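You operate a simulated robot arm through the tools that you are given. There is no shell and no other tool.

Carry out the task below with a simulated robot arm. There is one attempt and no reset: what you move stays moved.

TASK
Load the blue case with the full bobbin from bobbin post three and seat it in machine one.
Fine: machine off; lay the bare red bobbin on the bench and shut the slide plate after.

It is judged by the outcome, as a careful person would: the job done as asked, and still so three seconds after it is handed in. It fails if anything else is knocked over, pushed out of place, dropped, spilled or broken.

THE ROBOT
A 7-joint arm with a two-finger parallel gripper, fixed in place. Base frame: the origin is on the floor under the middle of its stand, x ahead of it, y to its left, z up; the work surface is at about z = 780. Lengths are in mm, angles in degrees, forces in N, time in s.
It reaches about 1372 mm from its shoulder. Its first joint turns from -149.0 to 149.0 degrees. Payload 3.43 kg.
The tool frame sits at the grasp point between the pads (the TCP): z along the fingers, y along the line on which they close. The tips reach 30 mm beyond it. Largest opening 94 mm; finger width 28, thickness 10; the body of the gripper, 50 by 96 mm, starts 55 mm behind the TCP.
Orientation is that of the tool frame in the base frame, as a unit quaternion [w, x, y, z]. With the fingers straight down and closing along the base's y, the tool's x points along the base's -x, its y along +y and its z along -z.

THE INTERFACE
- The arm moves only by the tool drive_tool. Its argument "increments" is a list of rows, each an object of numbers (a shift or turn left out is 0, a gripper value left out holds the last): "dx", "dy", "dz": the shift along the tool's x, y, z in mm; "ax", "ay", "az": the turn, a rotation vector about the tool's x, y, z in degrees. In form: [{"dx": .., "dy": .., "dz": .., "ax": .., "ay": .., "az": ..}, ...]. A call has 1 to 20 rows; each row shifts and turns the commanded pose from where the row before left it, along the tool's axes as they then stand. "jaw" is the finger opening in mm, from 0 to 94, set as the call begins (left out, the last holds). A row lasts 0.2 s, in which the tool goes at most 50 mm and 8.6 degrees; a call with a longer step from one row to the next is refused whole, and so is a gripper value outside its range. Where a pose cannot be reached the arm comes as near as it can. A force on the tool above 40 N (or 10 N above the force at the start of the call, whichever is more), or a blocked arm, ends the call early, and 0.2 s more pass. Each finger travels about 45 mm/s and halts on what it meets, pressing with about 40 N; the grip force reading is that of the motor and also rises with nothing between the fingers. The clock runs only during rows and for 0.2 s after the last one: add rows that do not move to give the fingers time. The reply holds the time, the measured pose of the TCP, the force on the tool along the base axes, the opening and the grip force, in the units named above and with some noise, with the torque about the TCP (base axes, N m) and any sound that the robot's microphone picked up.
- Cameras (640 x 400 px; columns grow to the right, rows downward): "scene" is fixed at [399.8, 500, 1338.9]; the picture's right is [0.14, -0.99, 0.00], its down [-0.90, -0.13, -0.42] and it looks along [0.42, 0.06, -0.91] (base axes); focal length 214 px, centre (320, 200). "wrist" rides on the gripper at [76, 14, -103] in the tool frame; the picture's right is [-0.18, 0.98, 0.00], its down [-0.75, -0.14, -0.64] and it looks along [-0.63, -0.12, 0.77] (tool axes); focal length 243 px, centre (320, 200). There is no depth. A picture from a camera that has moved, and an enlarged one, comes with that camera's place and axes in the base frame and with its lens.
- snapshot(camera): a new picture of that camera. It takes no simulated time.
- inspect(camera, box): a new picture of the part [left, top, right, bottom] of that camera's present view, enlarged. It takes no simulated time.
- close_job(): hands the job in; it is judged then, once.

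Nothing tells you positions but the pictures and the camera data. Unless the task says otherwise, let go and move clear before handing in.

The tools are called after "Call:" as a command line: name --argument value ..., lists and objects as JSON in quotes. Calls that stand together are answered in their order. drive_tool: Moves the arm, as the interface text tells. Its arguments: {"type":"object","properties":{"increments":{"type":"array","items":{"type":"object","properties":{"dx":{"type":"number"},"dy":{"type":"number"},"dz":{"type":"number"},"ax":{"type":"number"},"ay":{"type":"number"},"az":{"type":"number"}}}},"jaw":{"type":"number"}},"required":["increments"]} The other tools are called the same way: snapshot (camera) takes a picture; inspect (camera, box) takes an enlarged picture of a part of a camera's view; close_job () hands the job in.

At the start:

```text
t: 0.0
tool_pos: [701.1, 291.7, 1059.3]
orientation: [0.001, 0.0, 1.0, 0.0]
contact_force: [0.3, 0.6, -0.5]
moment: [0.0, 0.04, 0.0]
gripper_width: 93.8
gripper_force: 0.1
```

scene: 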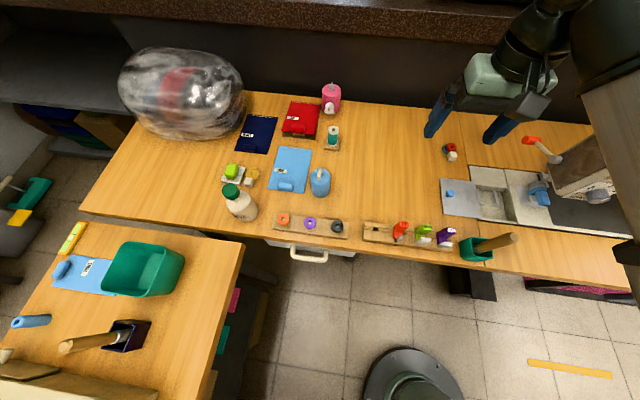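
wrist: 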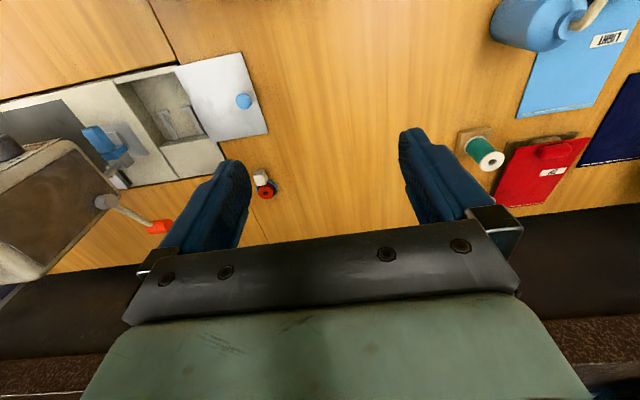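

I see a bench with a sewing machine on the right (slide plate open), racks of items at the near edge, and coloured mats. First I look closer at everything before moving.

Call:
inspect --camera "scene" --box '[420, 110, 640, 290]'

Call:
inspect --camera "scene" --box '[210, 70, 370, 210]'

Call:
inspect --camera "scene" --box '[250, 190, 530, 280]'

Call:
inspect --camera "wrist" --box '[0, 40, 300, 260]'

Call:
inspect --camera "wrist" --box '[400, 0, 640, 220]'

Call:
inspect --camera "scene" --box '[0, 200, 250, 400]'

```text
2.22 times, centred on (530, 200) of scene
camera zoom: at [399.8, 500.0, 1338.9], right [0.14, -0.99, 0.0], down [-0.9, -0.13, -0.42], along [0.42, 0.06, -0.91], focal length 477 px, centre (-147, 200)
```

zoom: 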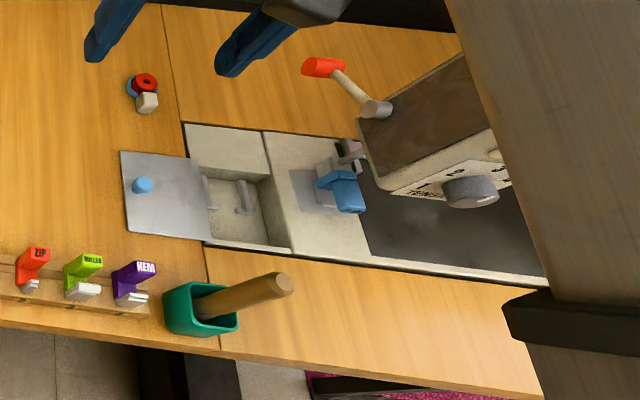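

```text
2.86 times, centred on (290, 140) of scene
camera zoom: at [399.8, 500.0, 1338.9], right [0.14, -0.99, 0.0], down [-0.9, -0.13, -0.42], along [0.42, 0.06, -0.91], focal length 613 px, centre (406, 371)
```

zoom: 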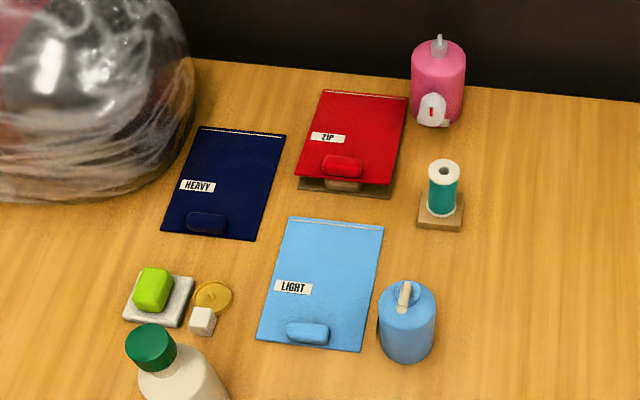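

```text
2.29 times, centred on (390, 235) of scene
camera zoom: at [399.8, 500.0, 1338.9], right [0.14, -0.99, 0.0], down [-0.9, -0.13, -0.42], along [0.42, 0.06, -0.91], focal length 490 px, centre (160, 120)
```

zoom: 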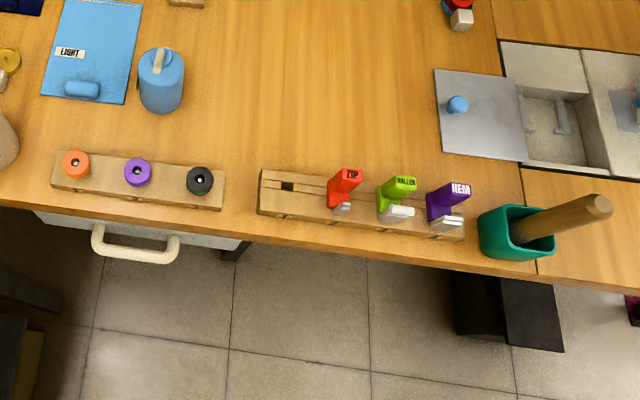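

```text
1.82 times, centred on (150, 150) of wrist
camera zoom: at [624.2, 305.7, 1162.3], right [0.18, 0.98, 0.0], down [0.75, -0.14, 0.64], along [0.63, -0.12, -0.77], focal length 441 px, centre (629, 291)
```

zoom: 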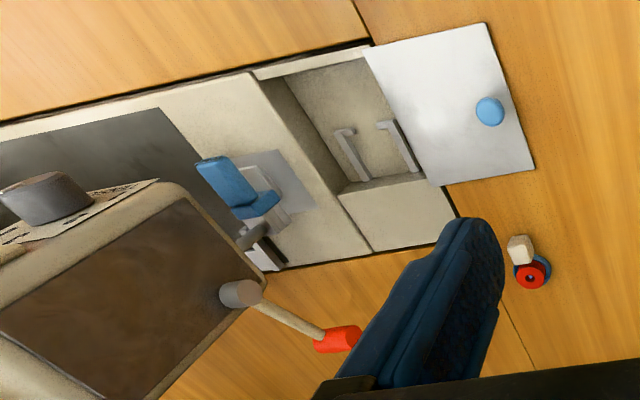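

```text
1.82 times, centred on (520, 110) of wrist
camera zoom: at [624.2, 305.7, 1162.3], right [0.18, 0.98, 0.0], down [0.75, -0.14, 0.64], along [0.63, -0.12, -0.77], focal length 441 px, centre (-44, 364)
```

zoom: 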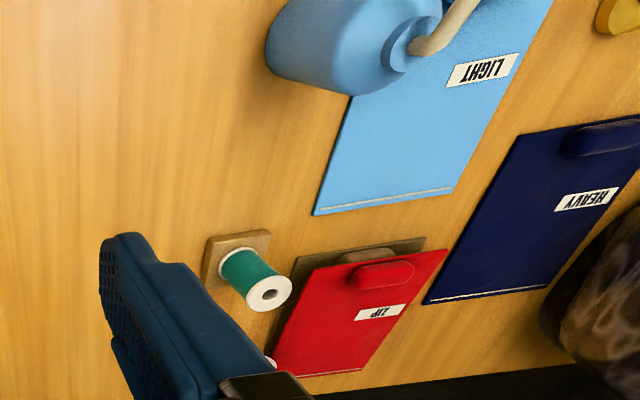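

```text
2.00 times, centred on (125, 300) of scene
camera zoom: at [399.8, 500.0, 1338.9], right [0.14, -0.99, 0.0], down [-0.9, -0.13, -0.42], along [0.42, 0.06, -0.91], focal length 429 px, centre (710, 0)
```

zoom: 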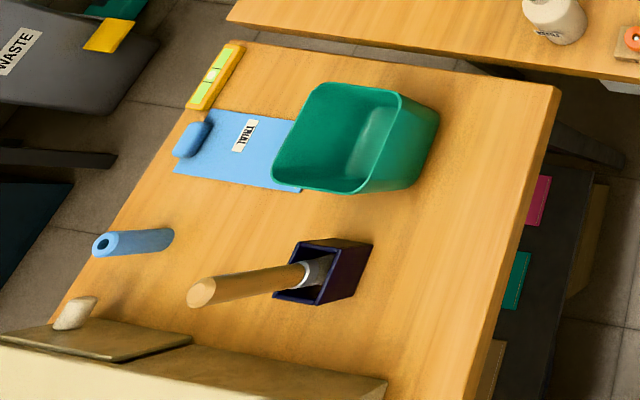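

The blue case with the red bobbin appears to sit on the bench near (877, 153), the slide plate is open with a blue knob at about (730, 169), and the bobbin posts are near x=576 at y=623/551/480. I'll move the wrist camera to look at the machine.

Call:
drive_tool --increments '[{"dx": 20, "dy": -30, "dz": 8}, {"dx": 20, "dy": -30, "dz": 8}, {"dx": 20, "dy": -30, "dz": 8}, {"dx": 20, "dy": -30, "dz": 8}, {"dx": 20, "dy": -30, "dz": 8}, {"dx": 20, "dy": -30, "dz": 8}, {}]'

Call:
snapshot --camera "wrist"

Call:
snapshot --camera "scene"

```text
t: 1.6
tool_pos: [581.3, 111.3, 1010.9]
orientation: [0.001, -0.001, 1.0, 0.0]
contact_force: [0.4, -0.2, 0.5]
moment: [0.01, -0.04, -0.01]
gripper_width: 94.1
gripper_force: 0.0
```

```text
taken
camera wrist: at [504.1, 125.2, 1113.3], right [0.18, 0.98, 0.0], down [0.75, -0.14, 0.64], along [0.63, -0.12, -0.77], focal length 243 px, centre (320, 200)
```

wrist: 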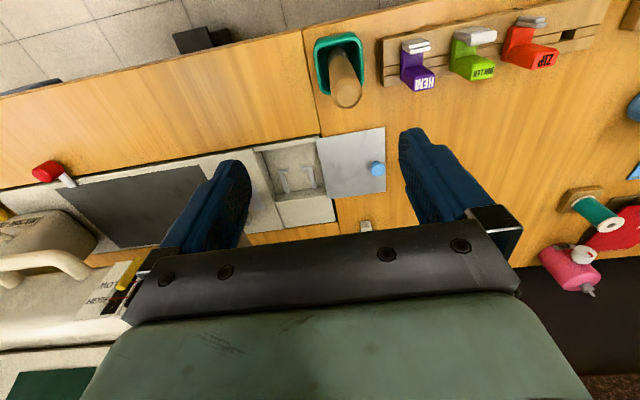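

```text
taken
```

scene: 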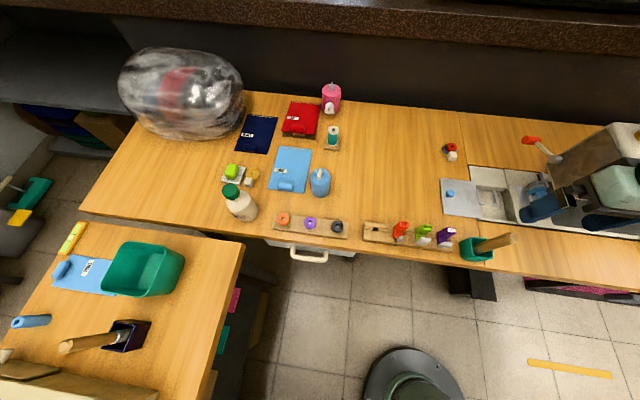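

The wrist view now shows the machine bed, slide plate and parts further right. I zoom in on these regions.

Call:
inspect --camera "wrist" --box '[0, 130, 250, 340]'

Call:
inspect --camera "wrist" --box '[230, 100, 430, 240]'

Call:
inspect --camera "wrist" --box '[300, 0, 640, 130]'

Call:
inspect --camera "scene" --box '[500, 100, 640, 250]'

```text
1.90 times, centred on (125, 235) of wrist
camera zoom: at [504.1, 125.2, 1113.3], right [0.18, 0.98, 0.0], down [0.75, -0.14, 0.64], along [0.63, -0.12, -0.77], focal length 462 px, centre (691, 133)
```

zoom: 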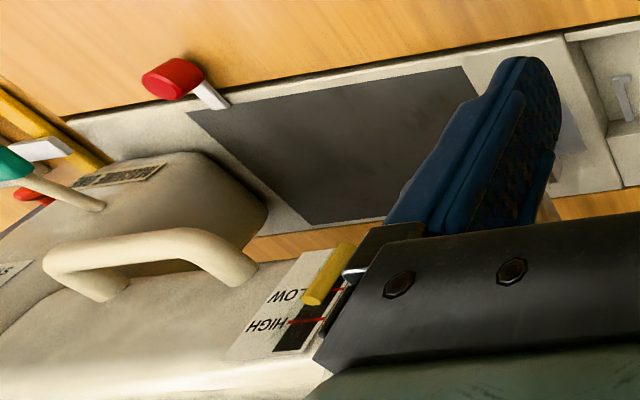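

```text
2.86 times, centred on (330, 170) of wrist
camera zoom: at [504.1, 125.2, 1113.3], right [0.18, 0.98, 0.0], down [0.75, -0.14, 0.64], along [0.63, -0.12, -0.77], focal length 693 px, centre (291, 286)
```

zoom: 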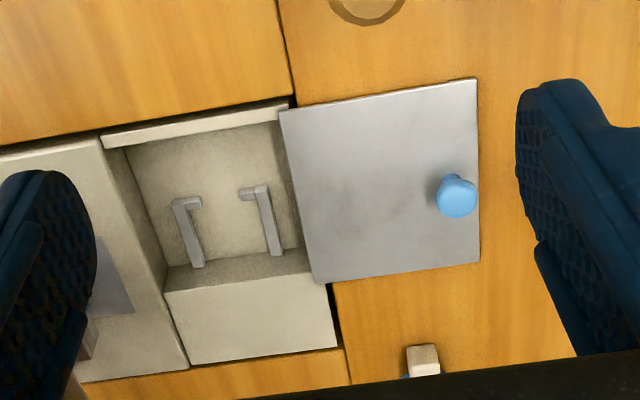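

```text
1.88 times, centred on (470, 65) of wrist
camera zoom: at [504.1, 125.2, 1113.3], right [0.18, 0.98, 0.0], down [0.75, -0.14, 0.64], along [0.63, -0.12, -0.77], focal length 457 px, centre (38, 454)
```

zoom: 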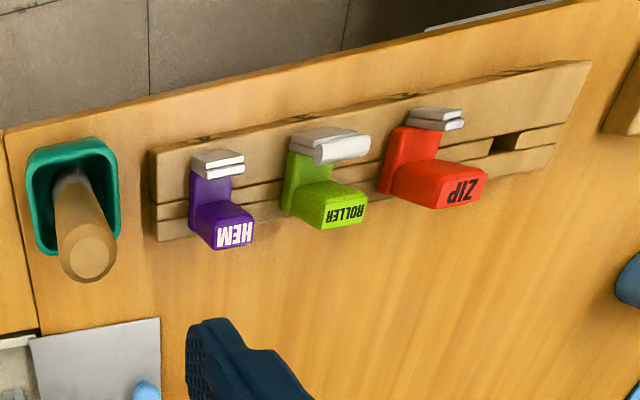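

```text
2.67 times, centred on (570, 175) of scene
camera zoom: at [399.8, 500.0, 1338.9], right [0.14, -0.99, 0.0], down [-0.9, -0.13, -0.42], along [0.42, 0.06, -0.91], focal length 572 px, centre (-347, 267)
```

zoom: 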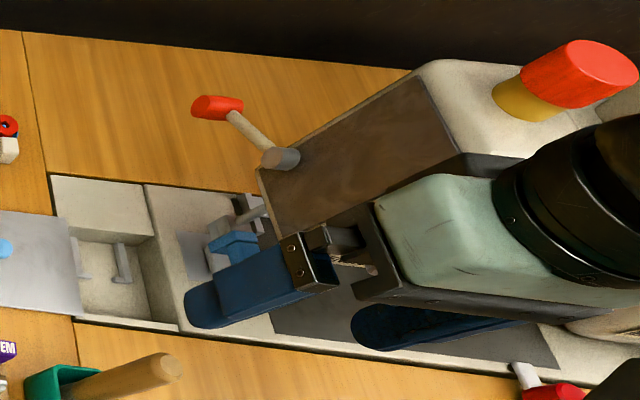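

The compartment under the slide plate has two small brackets in it. To find the power switch and labels I raise up and look further to the right, over the machine.

Call:
drive_tool --increments '[{"dz": -45}, {"dz": -45}, {"dz": -45}, {"dz": -45}, {"dx": 20, "dy": -40}, {"dx": 20, "dy": -40}, {"dx": 20, "dy": -40}, {"dx": 20, "dy": -40}, {"dy": -40}, {}]'

Call:
snapshot --camera "wrist"

Call:
snapshot --camera "scene"

```text
t: 2.5
tool_pos: [620.5, 120.1, 1085.0]
orientation: [0.012, -0.001, 1.0, 0.0]
contact_force: [7.6, 0.4, -11.6]
moment: [-0.1, -0.06, -0.04]
gripper_width: 94.0
gripper_force: 0.0
out of reach, approached as far as the arm can: row 2, 3, 4
stopped in row 4: the force on the tool passed its limit at 43 N (the readings are from after the stop); the commanded pose is now the measured one
```

```text
taken
camera wrist: at [541.0, 134.3, 1184.7], right [0.18, 0.98, 0.01], down [0.74, -0.14, 0.66], along [0.65, -0.12, -0.75], focal length 243 px, centre (320, 200)
```

wrist: 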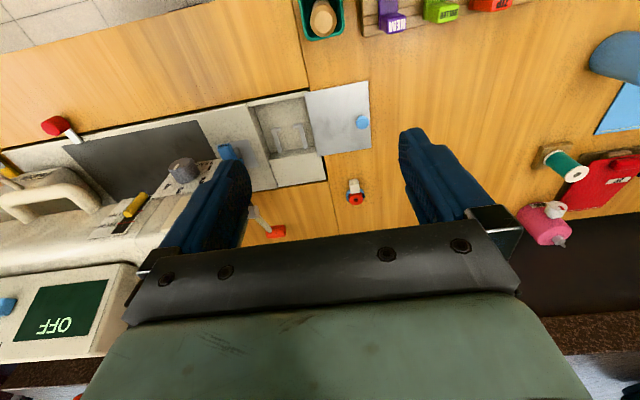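

```text
taken
```

scene: 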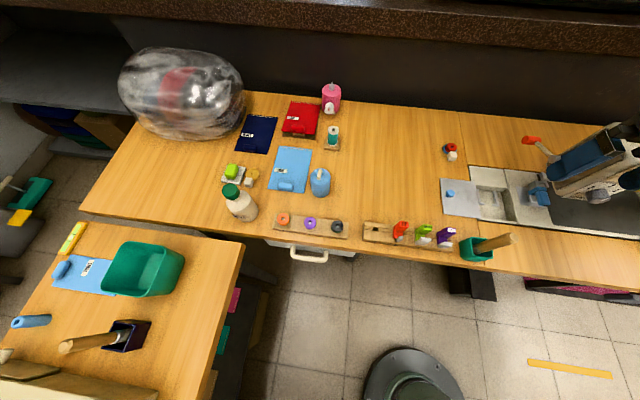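

I can see an "OFF" display on the machine. I'll zoom in to read labels and check that the arm is free.

Call:
inspect --camera "wrist" --box '[0, 100, 260, 360]'

Call:
drive_tool --increments '[{}]'

Call:
inspect --camera "scene" --box '[480, 90, 640, 250]'

```text
1.54 times, centred on (130, 230) of wrist
camera zoom: at [541.0, 134.3, 1184.7], right [0.18, 0.98, 0.01], down [0.74, -0.14, 0.66], along [0.65, -0.12, -0.75], focal length 373 px, centre (612, 154)
```

zoom: 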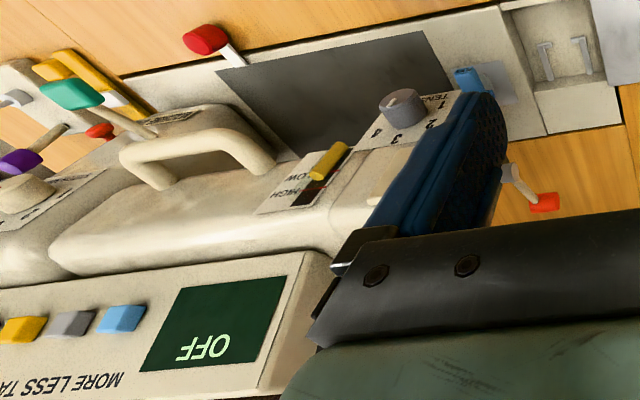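

```text
t: 2.9
tool_pos: [620.2, 121.1, 1084.6]
orientation: [0.011, -0.001, 1.0, 0.001]
contact_force: [10.0, 0.2, -16.9]
moment: [-0.11, -0.3, -0.07]
gripper_width: 93.9
gripper_force: 0.0
```

```text
2.50 times, centred on (560, 170) of scene
camera zoom: at [399.8, 500.0, 1338.9], right [0.14, -0.99, 0.0], down [-0.9, -0.13, -0.42], along [0.42, 0.06, -0.91], focal length 536 px, centre (-280, 275)
```

zoom: 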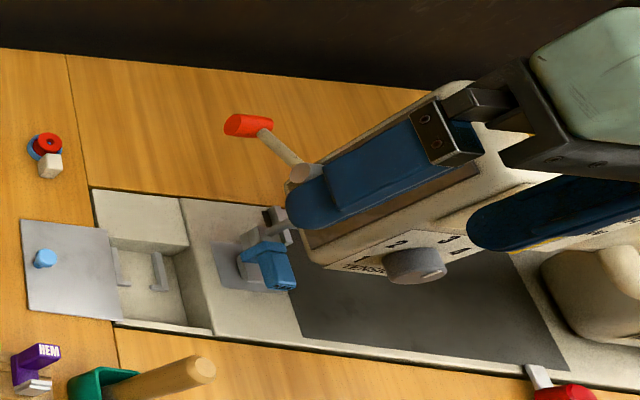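

The machine's display reads OFF already, so power is as it should be. I move the arm off its reach limit and look further to the right for machine numbering.

Call:
drive_tool --increments '[{"dz": 10, "dx": -20}, {"dz": 10, "dx": -20}, {"dx": -20, "dy": -30}, {"dx": -10, "dy": -40}, {"dy": -40}, {"dy": -40}, {}]'

Call:
snapshot --camera "wrist"

```text
t: 4.5
tool_pos: [688.4, -30.0, 1063.8]
orientation: [0.011, -0.001, 1.0, 0.002]
contact_force: [1.2, 0.4, -0.1]
moment: [-0.02, -0.03, 0.02]
gripper_width: 94.1
gripper_force: 0.0
```

```text
taken
camera wrist: at [609.2, -15.9, 1163.6], right [0.18, 0.98, 0.01], down [0.74, -0.14, 0.66], along [0.65, -0.11, -0.75], focal length 243 px, centre (320, 200)
```

wrist: 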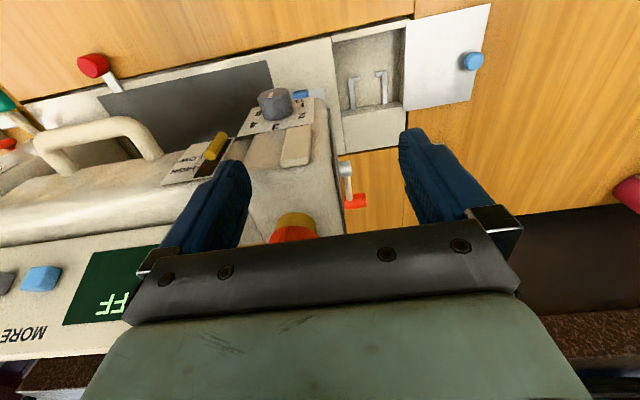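

Call:
drive_tool --increments '[{"dy": -40}, {"dy": -40}, {"dy": -40}, {"dy": -40}, {"dy": -40}, {"dy": -40}, {}]'

Call:
snapshot --camera "wrist"

```text
t: 6.1
tool_pos: [690.1, -270.4, 1064.6]
orientation: [0.011, 0.0, 1.0, 0.001]
contact_force: [-0.1, -0.1, 0.3]
moment: [0.03, 0.01, -0.02]
gripper_width: 93.9
gripper_force: 0.1
```

```text
taken
camera wrist: at [610.7, -256.8, 1164.8], right [0.18, 0.98, 0.01], down [0.74, -0.14, 0.66], along [0.65, -0.12, -0.75], focal length 243 px, centre (320, 200)
```

wrist: 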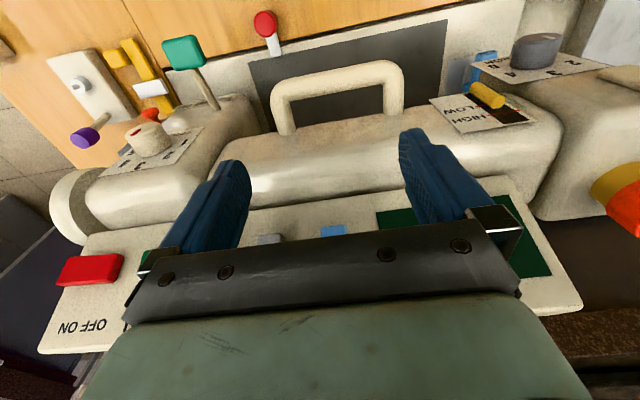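

Call:
inspect --camera "wrist" --box '[0, 20, 260, 360]'

Call:
inspect --camera "wrist" --box '[240, 0, 640, 250]'

Call:
inspect --camera "scene" --box '[100, 30, 260, 150]'

Call:
inspect --camera "scene" --box '[420, 120, 640, 260]'

```text
1.18 times, centred on (130, 190) of wrist
camera zoom: at [610.7, -256.8, 1164.8], right [0.18, 0.98, 0.01], down [0.74, -0.14, 0.66], along [0.65, -0.12, -0.75], focal length 285 px, centre (544, 212)
```

zoom: 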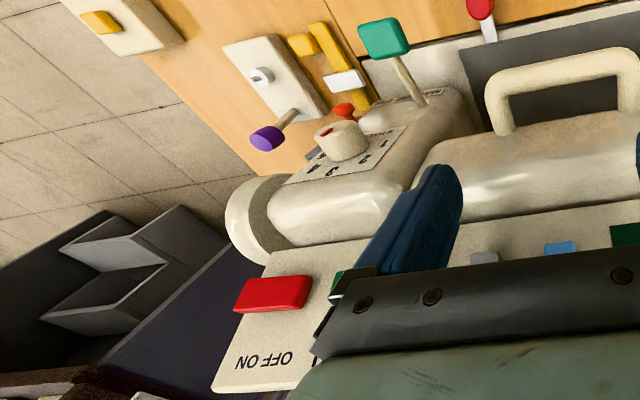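

```text
1.60 times, centred on (440, 125) of wrist
camera zoom: at [610.7, -256.8, 1164.8], right [0.18, 0.98, 0.01], down [0.74, -0.14, 0.66], along [0.65, -0.12, -0.75], focal length 388 px, centre (128, 320)
```

zoom: 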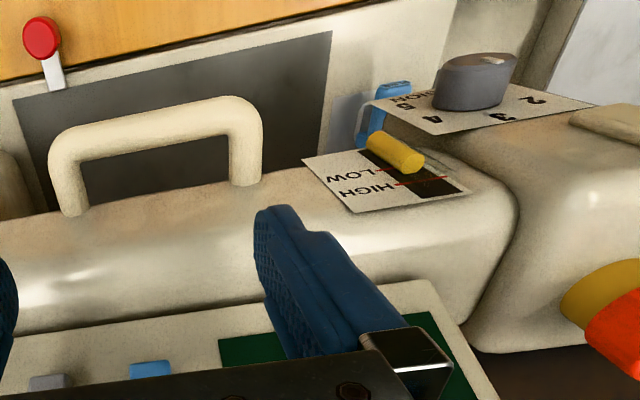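

```text
3.33 times, centred on (180, 90) of scene
camera zoom: at [399.8, 500.0, 1338.9], right [0.14, -0.99, 0.0], down [-0.9, -0.13, -0.42], along [0.42, 0.06, -0.91], focal length 715 px, centre (787, 567)
```

zoom: 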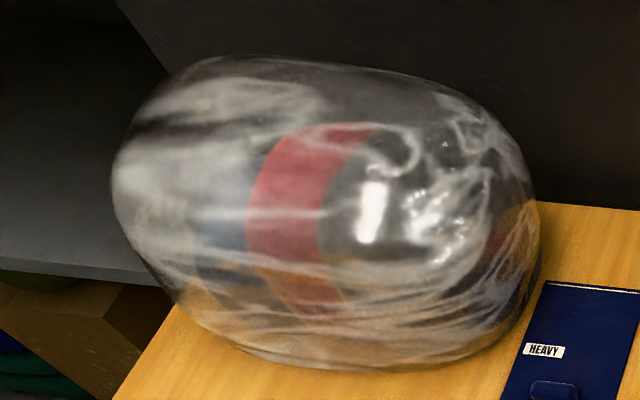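

```text
2.86 times, centred on (530, 190) of scene
camera zoom: at [399.8, 500.0, 1338.9], right [0.14, -0.99, 0.0], down [-0.9, -0.13, -0.42], along [0.42, 0.06, -0.91], focal length 613 px, centre (-280, 229)
```

zoom: 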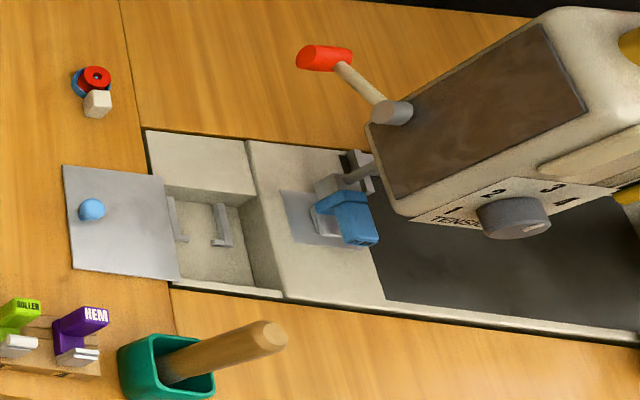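

The machine's rocker is labelled OFF/ON, its display says OFF, and it is the only working machine here. Now I go back to take close-up looks at the blue case.

Call:
drive_tool --increments '[{"dy": 45}, {"dy": 45}, {"dy": 45}, {"dy": 45}, {"dy": 45}, {"dy": 45}, {"dy": 45}, {"dy": 45}, {"dy": 45}, {"dy": 35}, {"dx": -25, "dz": 40}, {"dx": -25, "dz": 40}, {"dx": -25, "dz": 40}, {"dx": -25, "dz": 40}, {}]'

Call:
snapshot --camera "wrist"

```text
t: 9.3
tool_pos: [793.1, 171.6, 909.0]
orientation: [0.011, -0.001, 1.0, 0.002]
contact_force: [0.8, 0.7, -0.2]
moment: [-0.03, 0.01, 0.01]
gripper_width: 94.1
gripper_force: 0.1
```

```text
taken
camera wrist: at [713.9, 184.3, 1008.6], right [0.18, 0.98, 0.01], down [0.74, -0.14, 0.66], along [0.65, -0.12, -0.75], focal length 243 px, centre (320, 200)
```

wrist: 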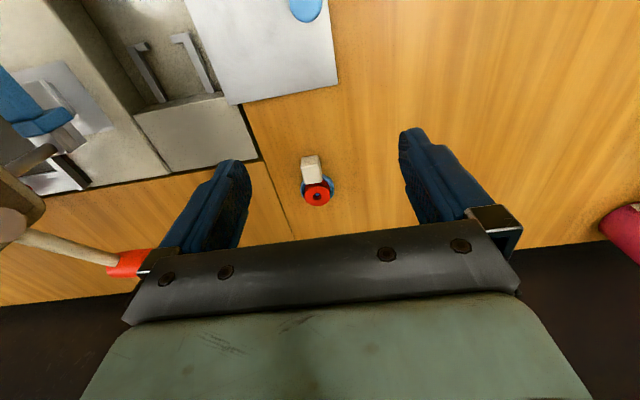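

Call:
inspect --camera "wrist" --box '[280, 140, 360, 220]'

Call:
inspect --camera "wrist" --box '[60, 0, 360, 190]'

Call:
inspect --camera "scene" --box '[430, 130, 470, 170]'

```text
5.00 times, centred on (320, 180) of wrist
camera zoom: at [713.9, 184.3, 1008.6], right [0.18, 0.98, 0.01], down [0.74, -0.14, 0.66], along [0.65, -0.12, -0.75], focal length 1213 px, centre (320, 300)
```

zoom: 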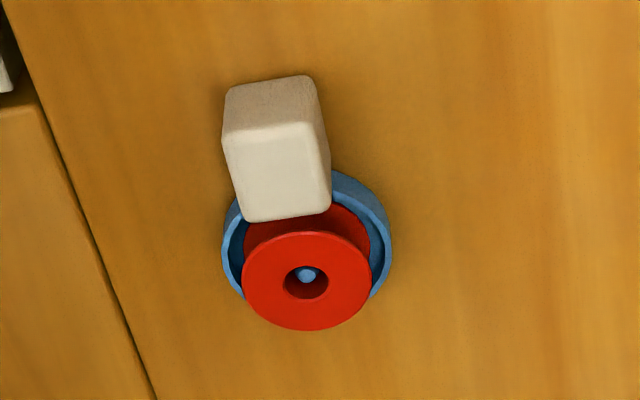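

```text
2.11 times, centred on (210, 95) of wrist
camera zoom: at [713.9, 184.3, 1008.6], right [0.18, 0.98, 0.01], down [0.74, -0.14, 0.66], along [0.65, -0.12, -0.75], focal length 511 px, centre (552, 421)
```

zoom: 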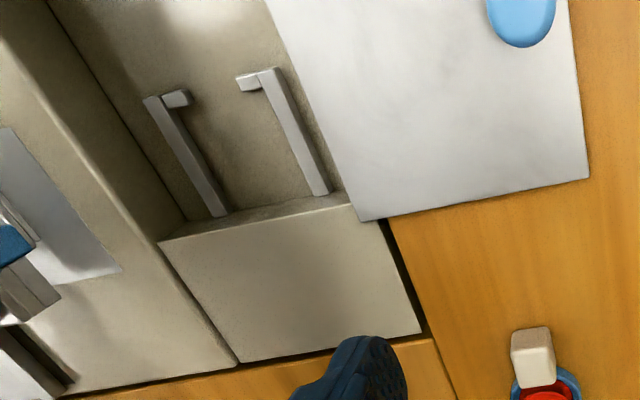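

```text
10.00 times, centred on (450, 150) of scene
camera zoom: at [399.8, 500.0, 1338.9], right [0.14, -0.99, 0.0], down [-0.9, -0.13, -0.42], along [0.42, 0.06, -0.91], focal length 2145 px, centre (-980, 700)
```

zoom: 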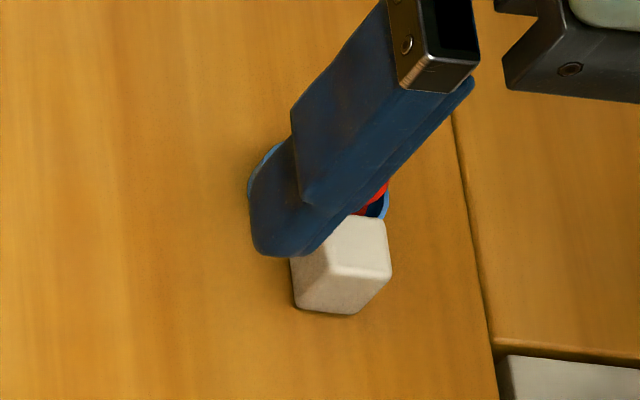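

The case is a blue cup (~38 mm) holding a red bobbin (~28 mm flange), with a white tab block toward the robot. Now I look at the compartment more closely.

Call:
drive_tool --increments '[{"dx": 35, "dy": -15}, {"dx": 35, "dy": -15}, {"dx": 35, "dy": -15, "dz": 10}, {"dx": 30, "dy": -15, "dz": 20}, {}]'

Call:
snapshot --camera "wrist"

Call:
inspect --camera "wrist" --box '[200, 80, 420, 240]'

```text
t: 10.5
tool_pos: [658.5, 112.2, 877.1]
orientation: [0.01, -0.001, 1.0, 0.002]
contact_force: [-0.1, 0.3, 0.4]
moment: [-0.02, 0.0, 0.0]
gripper_width: 94.2
gripper_force: 0.0
```

```text
taken
camera wrist: at [580.6, 125.5, 977.5], right [0.18, 0.98, 0.01], down [0.74, -0.14, 0.66], along [0.65, -0.12, -0.75], focal length 243 px, centre (320, 200)
```

wrist: 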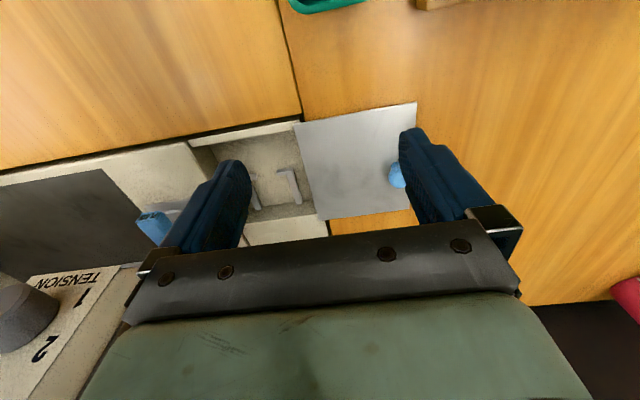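

```text
2.50 times, centred on (310, 160) of wrist
camera zoom: at [580.6, 125.5, 977.5], right [0.18, 0.98, 0.01], down [0.74, -0.14, 0.66], along [0.65, -0.12, -0.75], focal length 606 px, centre (345, 300)
```

zoom: 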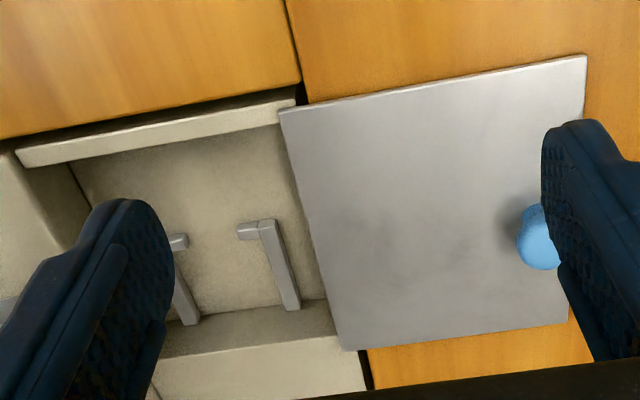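

I can estimate the compartment rails near x 724–771, y 10–65, z ≈ 754, and the plate spans x 662–779, y 88–188 with its knob at about (726, 172). I'll move so that the compartment shows between the fingers.

Call:
drive_tool --increments '[{"dy": -30, "dz": 5}, {"dy": -29, "dz": 5}, {"dz": 10}, {"dz": 10}, {}]'

Call:
snapshot --camera "wrist"

Call:
inspect --camera "wrist" --box '[240, 130, 400, 230]'

```text
t: 11.7
tool_pos: [660.4, 53.3, 845.5]
orientation: [0.012, -0.001, 1.0, 0.002]
contact_force: [-0.8, -0.5, -1.0]
moment: [0.01, -0.05, 0.03]
gripper_width: 94.0
gripper_force: 0.1
```

```text
taken
camera wrist: at [581.3, 66.8, 946.0], right [0.18, 0.98, 0.01], down [0.74, -0.14, 0.66], along [0.65, -0.12, -0.75], focal length 243 px, centre (320, 200)
```

wrist: 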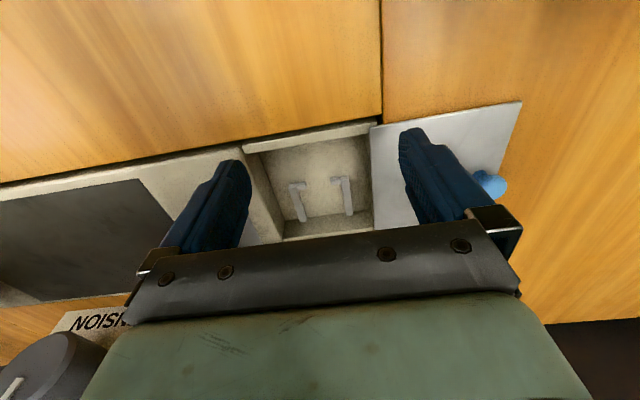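

```text
4.00 times, centred on (320, 180) of wrist
camera zoom: at [581.3, 66.8, 946.0], right [0.18, 0.98, 0.01], down [0.74, -0.14, 0.66], along [0.65, -0.12, -0.75], focal length 970 px, centre (320, 280)
```

zoom: 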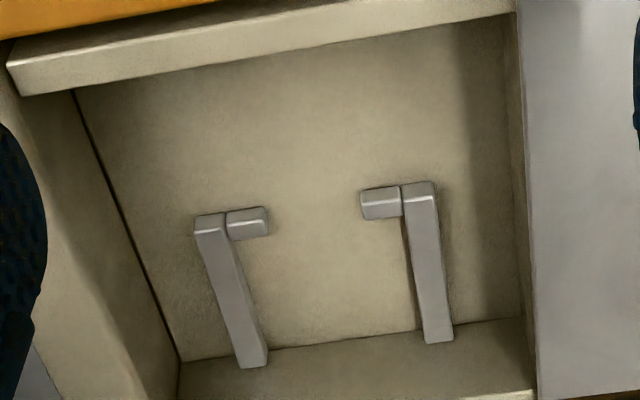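

I now see the seat clearly: two rails with inward stubs, inner gap about 43 mm centred near y=39, stub gap about 23 mm, open at the top, with a wall at x≈775. Next I look closely at the case itself.

Call:
drive_tool --increments '[{"dz": -25, "ay": 1.4}, {"dz": -25, "dy": 20}, {"dx": -30, "dy": 35}, {"dx": -35, "dy": 30}, {"dx": -35, "dy": 20}, {"dx": -30, "dz": 15}, {"dz": 20}, {}]'

Call:
snapshot --camera "wrist"

Call:
inspect --camera "scene" --box '[430, 130, 470, 170]'

```text
t: 13.5
tool_pos: [790.0, 156.7, 857.8]
orientation: [-0.002, 0.0, 1.0, 0.002]
contact_force: [0.0, 0.3, -0.2]
moment: [-0.01, 0.01, 0.02]
gripper_width: 94.2
gripper_force: 0.0
```

```text
taken
camera wrist: at [714.4, 170.2, 961.3], right [0.18, 0.98, 0.0], down [0.76, -0.14, 0.64], along [0.63, -0.12, -0.77], focal length 243 px, centre (320, 200)
```

wrist: 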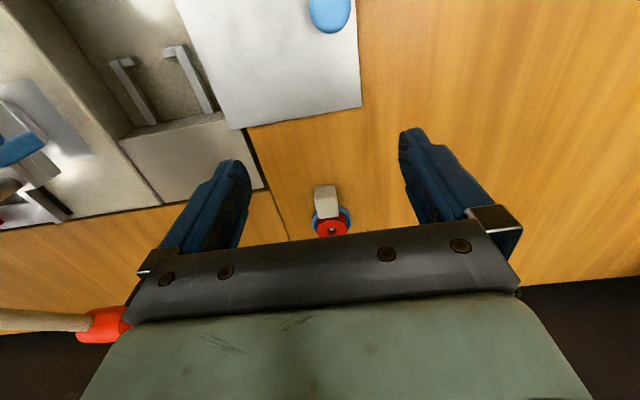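

```text
10.00 times, centred on (450, 150) of scene
camera zoom: at [399.8, 500.0, 1338.9], right [0.14, -0.99, 0.0], down [-0.9, -0.13, -0.42], along [0.42, 0.06, -0.91], focal length 2145 px, centre (-980, 700)
```

zoom: 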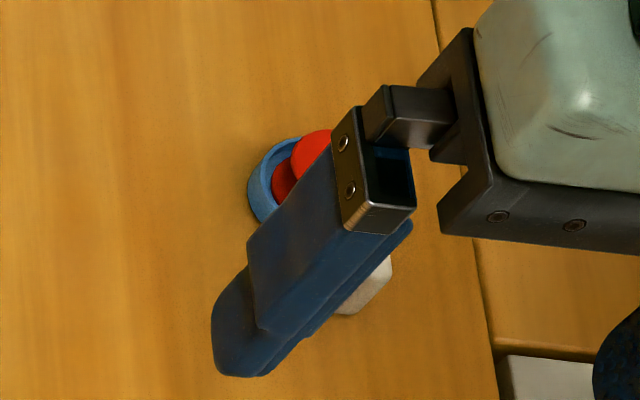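

Call:
drive_tool --increments '[{"dx": 0, "dz": 15}, {"dz": 5, "dx": -10}, {}]'

Call:
inspect --camera "wrist" --box '[280, 170, 380, 250]'

```text
t: 14.3
tool_pos: [799.4, 158.1, 839.6]
orientation: [-0.001, -0.001, 1.0, 0.001]
contact_force: [-0.2, -0.6, -0.4]
moment: [0.0, 0.01, 0.0]
gripper_width: 93.9
gripper_force: 0.2
```

```text
5.00 times, centred on (330, 210) of wrist
camera zoom: at [722.7, 171.3, 942.2], right [0.18, 0.98, 0.0], down [0.76, -0.14, 0.64], along [0.63, -0.12, -0.77], focal length 1213 px, centre (270, 150)
```

zoom: 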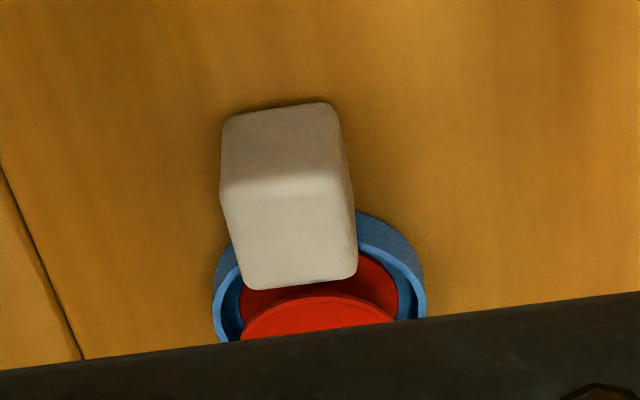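

The case sits with its cup centre near (885, 150) and tab block spanning x 847–871, y 140–159, top z≈798; the bobbin top is about z 804. Next I look at the bobbin rack for numbering.

Call:
drive_tool --increments '[{"dz": -45}, {"dz": -45}, {"dz": -20, "dx": 30}, {"dx": 35, "dy": 35}, {"dx": 35, "dy": 35}, {"dx": 35, "dy": 35}, {"dx": 35, "dy": 35}, {"dx": 30, "dy": 40}, {"dx": 30, "dy": 40}, {"dx": 30, "dy": 40}, {"dx": 25, "dy": 40}, {"dx": 10, "dy": 40}, {"dy": 40}, {}]'

Call:
snapshot --camera "wrist"

```text
t: 17.3
tool_pos: [502.1, 537.8, 955.0]
orientation: [-0.001, -0.001, 1.0, 0.001]
contact_force: [-0.1, -1.3, 0.1]
moment: [0.01, 0.0, 0.0]
gripper_width: 94.1
gripper_force: 0.0
```

```text
taken
camera wrist: at [425.6, 550.7, 1056.3], right [0.18, 0.98, 0.0], down [0.76, -0.14, 0.64], along [0.63, -0.12, -0.77], focal length 243 px, centre (320, 200)
```

wrist: 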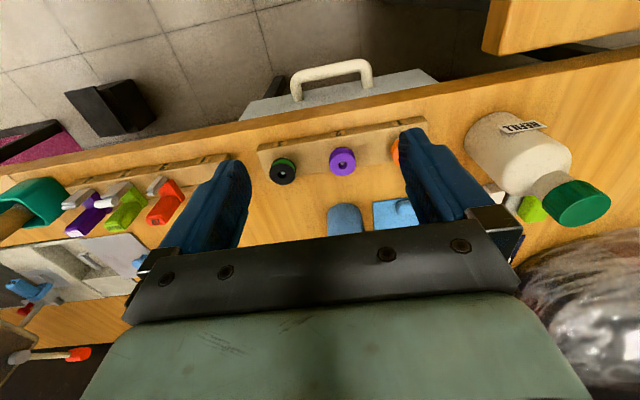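

Call:
inspect --camera "wrist" --box '[240, 100, 440, 200]'

Call:
inspect --camera "scene" --box '[260, 200, 360, 270]'

Call:
inspect --camera "scene" --box '[430, 130, 470, 170]'

Call:
inspect --camera "scene" --box '[430, 160, 560, 240]'

```text
3.20 times, centred on (340, 150) of wrist
camera zoom: at [425.6, 550.7, 1056.3], right [0.18, 0.98, 0.0], down [0.76, -0.14, 0.64], along [0.63, -0.12, -0.77], focal length 776 px, centre (256, 360)
```

zoom: 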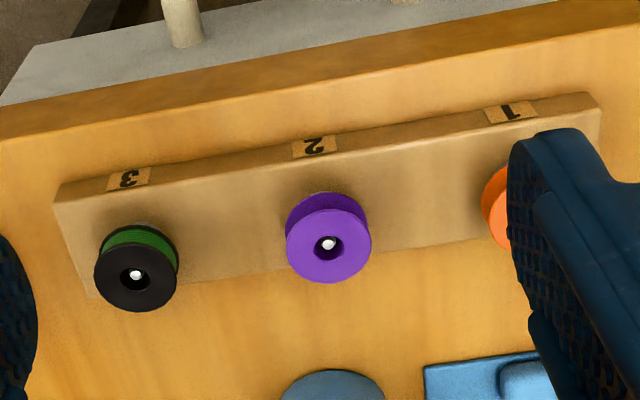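

```text
5.71 times, centred on (310, 235) of scene
camera zoom: at [399.8, 500.0, 1338.9], right [0.14, -0.99, 0.0], down [-0.9, -0.13, -0.42], along [0.42, 0.06, -0.91], focal length 1226 px, centre (377, 0)
```

zoom: 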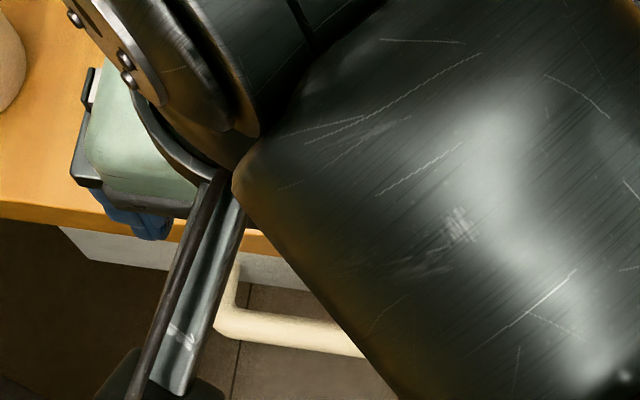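

```text
10.00 times, centred on (450, 150) of scene
camera zoom: at [399.8, 500.0, 1338.9], right [0.14, -0.99, 0.0], down [-0.9, -0.13, -0.42], along [0.42, 0.06, -0.91], focal length 2145 px, centre (-980, 700)
```

zoom: 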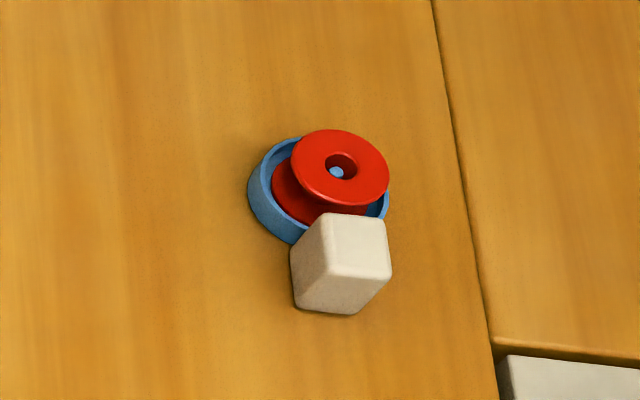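

```text
4.92 times, centred on (495, 200) of scene
camera zoom: at [399.8, 500.0, 1338.9], right [0.14, -0.99, 0.0], down [-0.9, -0.13, -0.42], along [0.42, 0.06, -0.91], focal length 1056 px, centre (-542, 200)
```

zoom: 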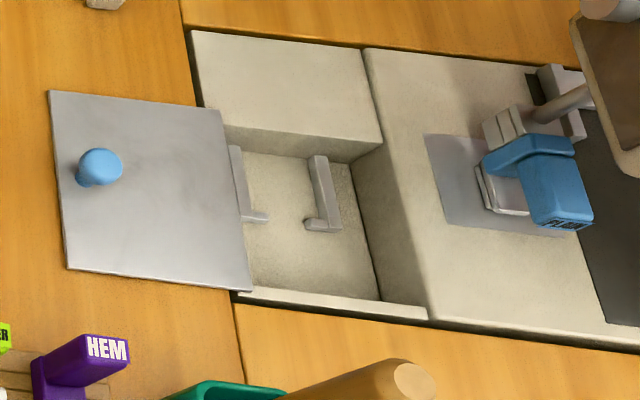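

Post 3 holds the black bobbin wound with green thread (label 3 read on the rack), near (570, 480). First I go to the case to take out the red bobbin.

Call:
drive_tool --increments '[{"dx": -32, "dy": -32}, {"dx": -32, "dy": -32}, {"dx": -32, "dy": -32}, {"dx": -32, "dy": -32}, {"dx": -32, "dy": -32}, {"dx": -32, "dy": -32}, {"dx": -32, "dy": -32}, {"dx": -32, "dy": -32}, {"dx": -32, "dy": -32}, {"dx": -32, "dy": -32}, {"dx": -32, "dy": -32}, {"dx": -31, "dy": -35, "dz": 10}, {"dz": 40}, {"dz": 20}, {}]' --jaw 70

Call:
snapshot --camera "wrist"

Call:
inspect --camera "wrist" --box '[260, 120, 380, 220]'

```text
t: 20.5
tool_pos: [886.7, 149.1, 879.4]
orientation: [-0.001, -0.001, 1.0, 0.001]
contact_force: [-0.5, 0.3, 0.3]
moment: [0.01, 0.02, 0.0]
gripper_width: 70.0
gripper_force: 0.1
```

```text
taken
camera wrist: at [810.5, 162.1, 981.8], right [0.18, 0.98, 0.0], down [0.76, -0.14, 0.64], along [0.63, -0.12, -0.77], focal length 243 px, centre (320, 200)
```

wrist: 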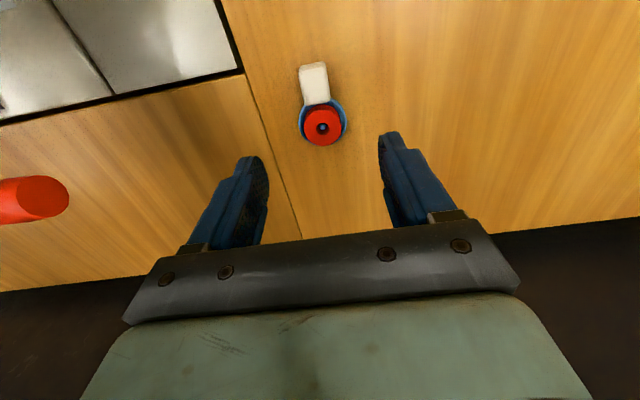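

```text
4.00 times, centred on (320, 170) of wrist
camera zoom: at [810.5, 162.1, 981.8], right [0.18, 0.98, 0.0], down [0.76, -0.14, 0.64], along [0.63, -0.12, -0.77], focal length 970 px, centre (320, 320)
```

zoom: 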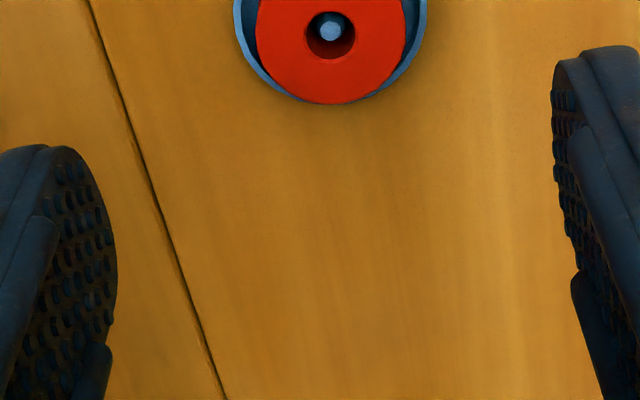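

The red bobbin's centre comes out at about (886, 150). I lower the open fingers around it, stopping just above the cup rim to check.

Call:
drive_tool --increments '[{"dy": 1.2, "dz": 20}, {"dz": 15}, {"dz": 8}, {}]' --jaw 50

Call:
snapshot --camera "wrist"

Call:
inspect --camera "wrist" --box '[260, 110, 380, 210]'

Call:
inspect --camera "scene" --box '[430, 130, 470, 170]'

```text
t: 21.5
tool_pos: [887.0, 150.7, 836.7]
orientation: [-0.002, -0.001, 1.0, 0.001]
contact_force: [-0.6, 0.9, 0.4]
moment: [0.02, 0.0, 0.01]
gripper_width: 50.2
gripper_force: 0.0
```

```text
taken
camera wrist: at [810.8, 165.0, 938.9], right [0.18, 0.98, 0.0], down [0.76, -0.14, 0.64], along [0.63, -0.12, -0.77], focal length 243 px, centre (320, 200)
```

wrist: 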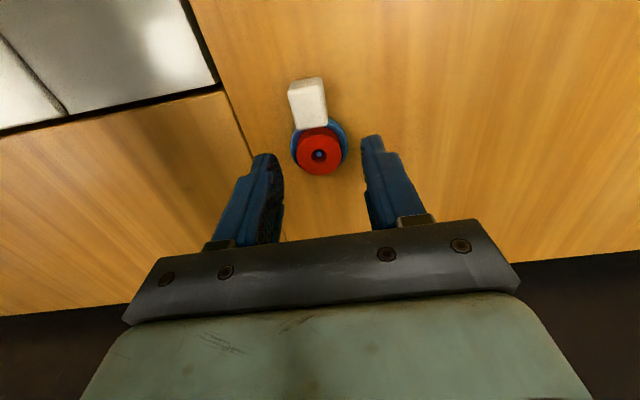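

```text
4.00 times, centred on (320, 160) of wrist
camera zoom: at [810.8, 165.0, 938.9], right [0.18, 0.98, 0.0], down [0.76, -0.14, 0.64], along [0.63, -0.12, -0.77], focal length 970 px, centre (320, 360)
```

zoom: 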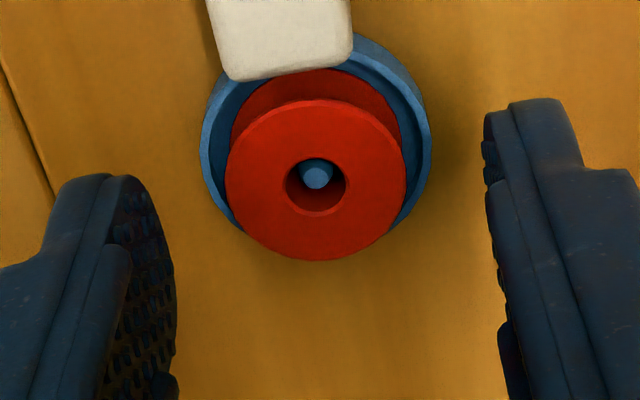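

```text
10.00 times, centred on (450, 150) of scene
camera zoom: at [399.8, 500.0, 1338.9], right [0.14, -0.99, 0.0], down [-0.9, -0.13, -0.42], along [0.42, 0.06, -0.91], focal length 2145 px, centre (-980, 700)
```

zoom: 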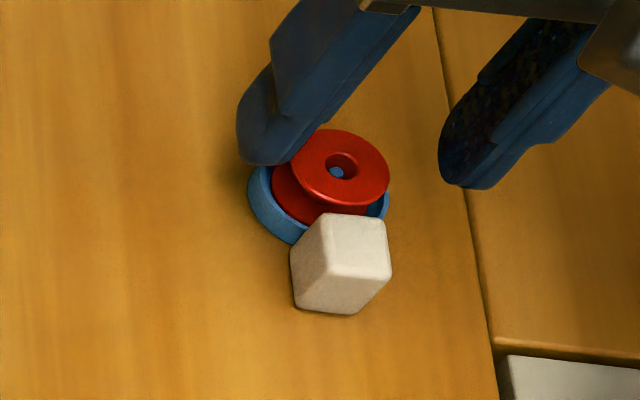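

The fingers straddle the bobbin evenly. I lower about 10 mm more (tips near z 797) and close to see what width they meet.

Call:
drive_tool --increments '[{"dz": 4}, {"dz": 4}, {"dz": 2}, {}]' --jaw 50

Call:
drive_tool --increments '[{}, {}, {}]' --jaw 32

Call:
inspect --camera "wrist" --box '[260, 130, 380, 230]'

Call:
inspect --camera "scene" --box '[430, 130, 470, 170]'

```text
t: 22.5
tool_pos: [887.6, 151.8, 826.6]
orientation: [-0.002, -0.001, 1.0, 0.002]
contact_force: [-0.6, -1.3, 0.2]
moment: [-0.01, 0.0, -0.02]
gripper_width: 50.0
gripper_force: 0.1
```

```text
t: 23.3
tool_pos: [887.2, 151.3, 827.6]
orientation: [-0.002, 0.0, 1.0, 0.001]
contact_force: [0.0, 0.3, -0.5]
moment: [0.0, -0.03, -0.01]
gripper_width: 32.2
gripper_force: 0.0
```

```text
4.00 times, centred on (320, 180) of wrist
camera zoom: at [810.9, 165.4, 929.4], right [0.18, 0.98, 0.0], down [0.76, -0.14, 0.64], along [0.63, -0.12, -0.77], focal length 970 px, centre (320, 280)
```

zoom: 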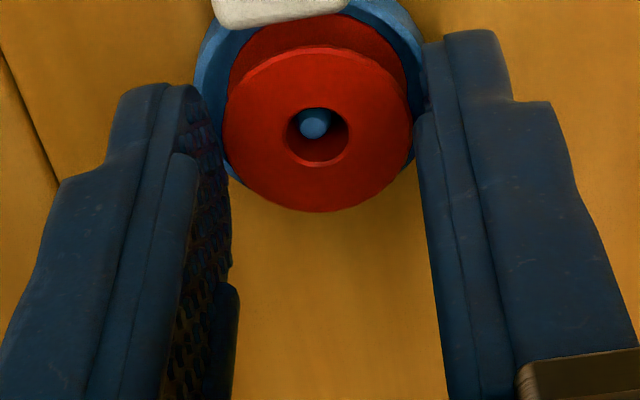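

```text
10.00 times, centred on (450, 150) of scene
camera zoom: at [399.8, 500.0, 1338.9], right [0.14, -0.99, 0.0], down [-0.9, -0.13, -0.42], along [0.42, 0.06, -0.91], focal length 2145 px, centre (-980, 700)
```

zoom: 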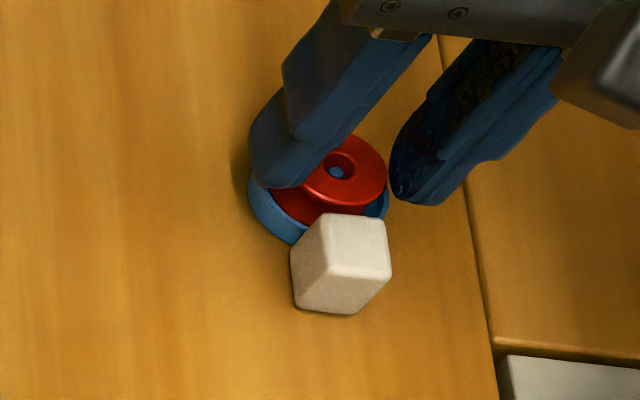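

Call:
drive_tool --increments '[{}, {}]' --jaw 26

Call:
inspect --camera "wrist" --box '[260, 130, 380, 230]'

Call:
inspect --camera "scene" --box '[430, 130, 470, 170]'

```text
t: 23.9
tool_pos: [887.4, 151.3, 827.0]
orientation: [-0.002, -0.001, 1.0, 0.001]
contact_force: [-1.5, 0.4, 0.4]
moment: [-0.01, 0.03, -0.02]
gripper_width: 28.3
gripper_force: 13.0
```

```text
4.00 times, centred on (320, 180) of wrist
camera zoom: at [810.9, 165.4, 929.4], right [0.18, 0.98, 0.0], down [0.76, -0.14, 0.64], along [0.63, -0.12, -0.77], focal length 970 px, centre (320, 280)
```

zoom: 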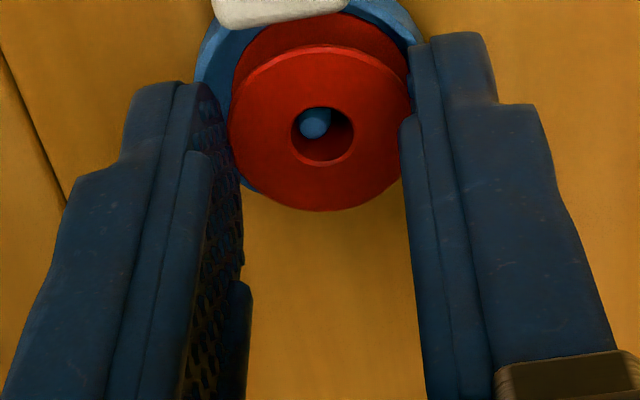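

```text
10.00 times, centred on (450, 150) of scene
camera zoom: at [399.8, 500.0, 1338.9], right [0.14, -0.99, 0.0], down [-0.9, -0.13, -0.42], along [0.42, 0.06, -0.91], focal length 2145 px, centre (-980, 700)
```

zoom: 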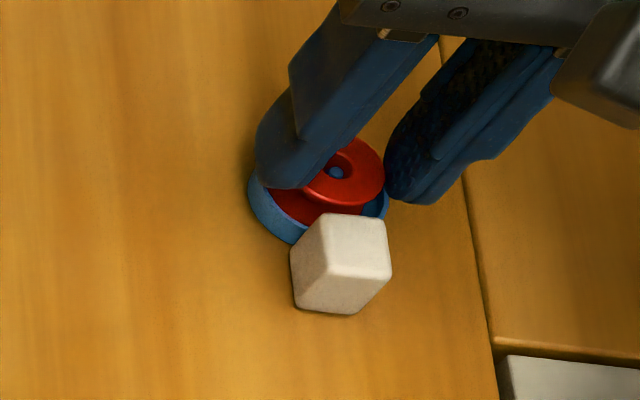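

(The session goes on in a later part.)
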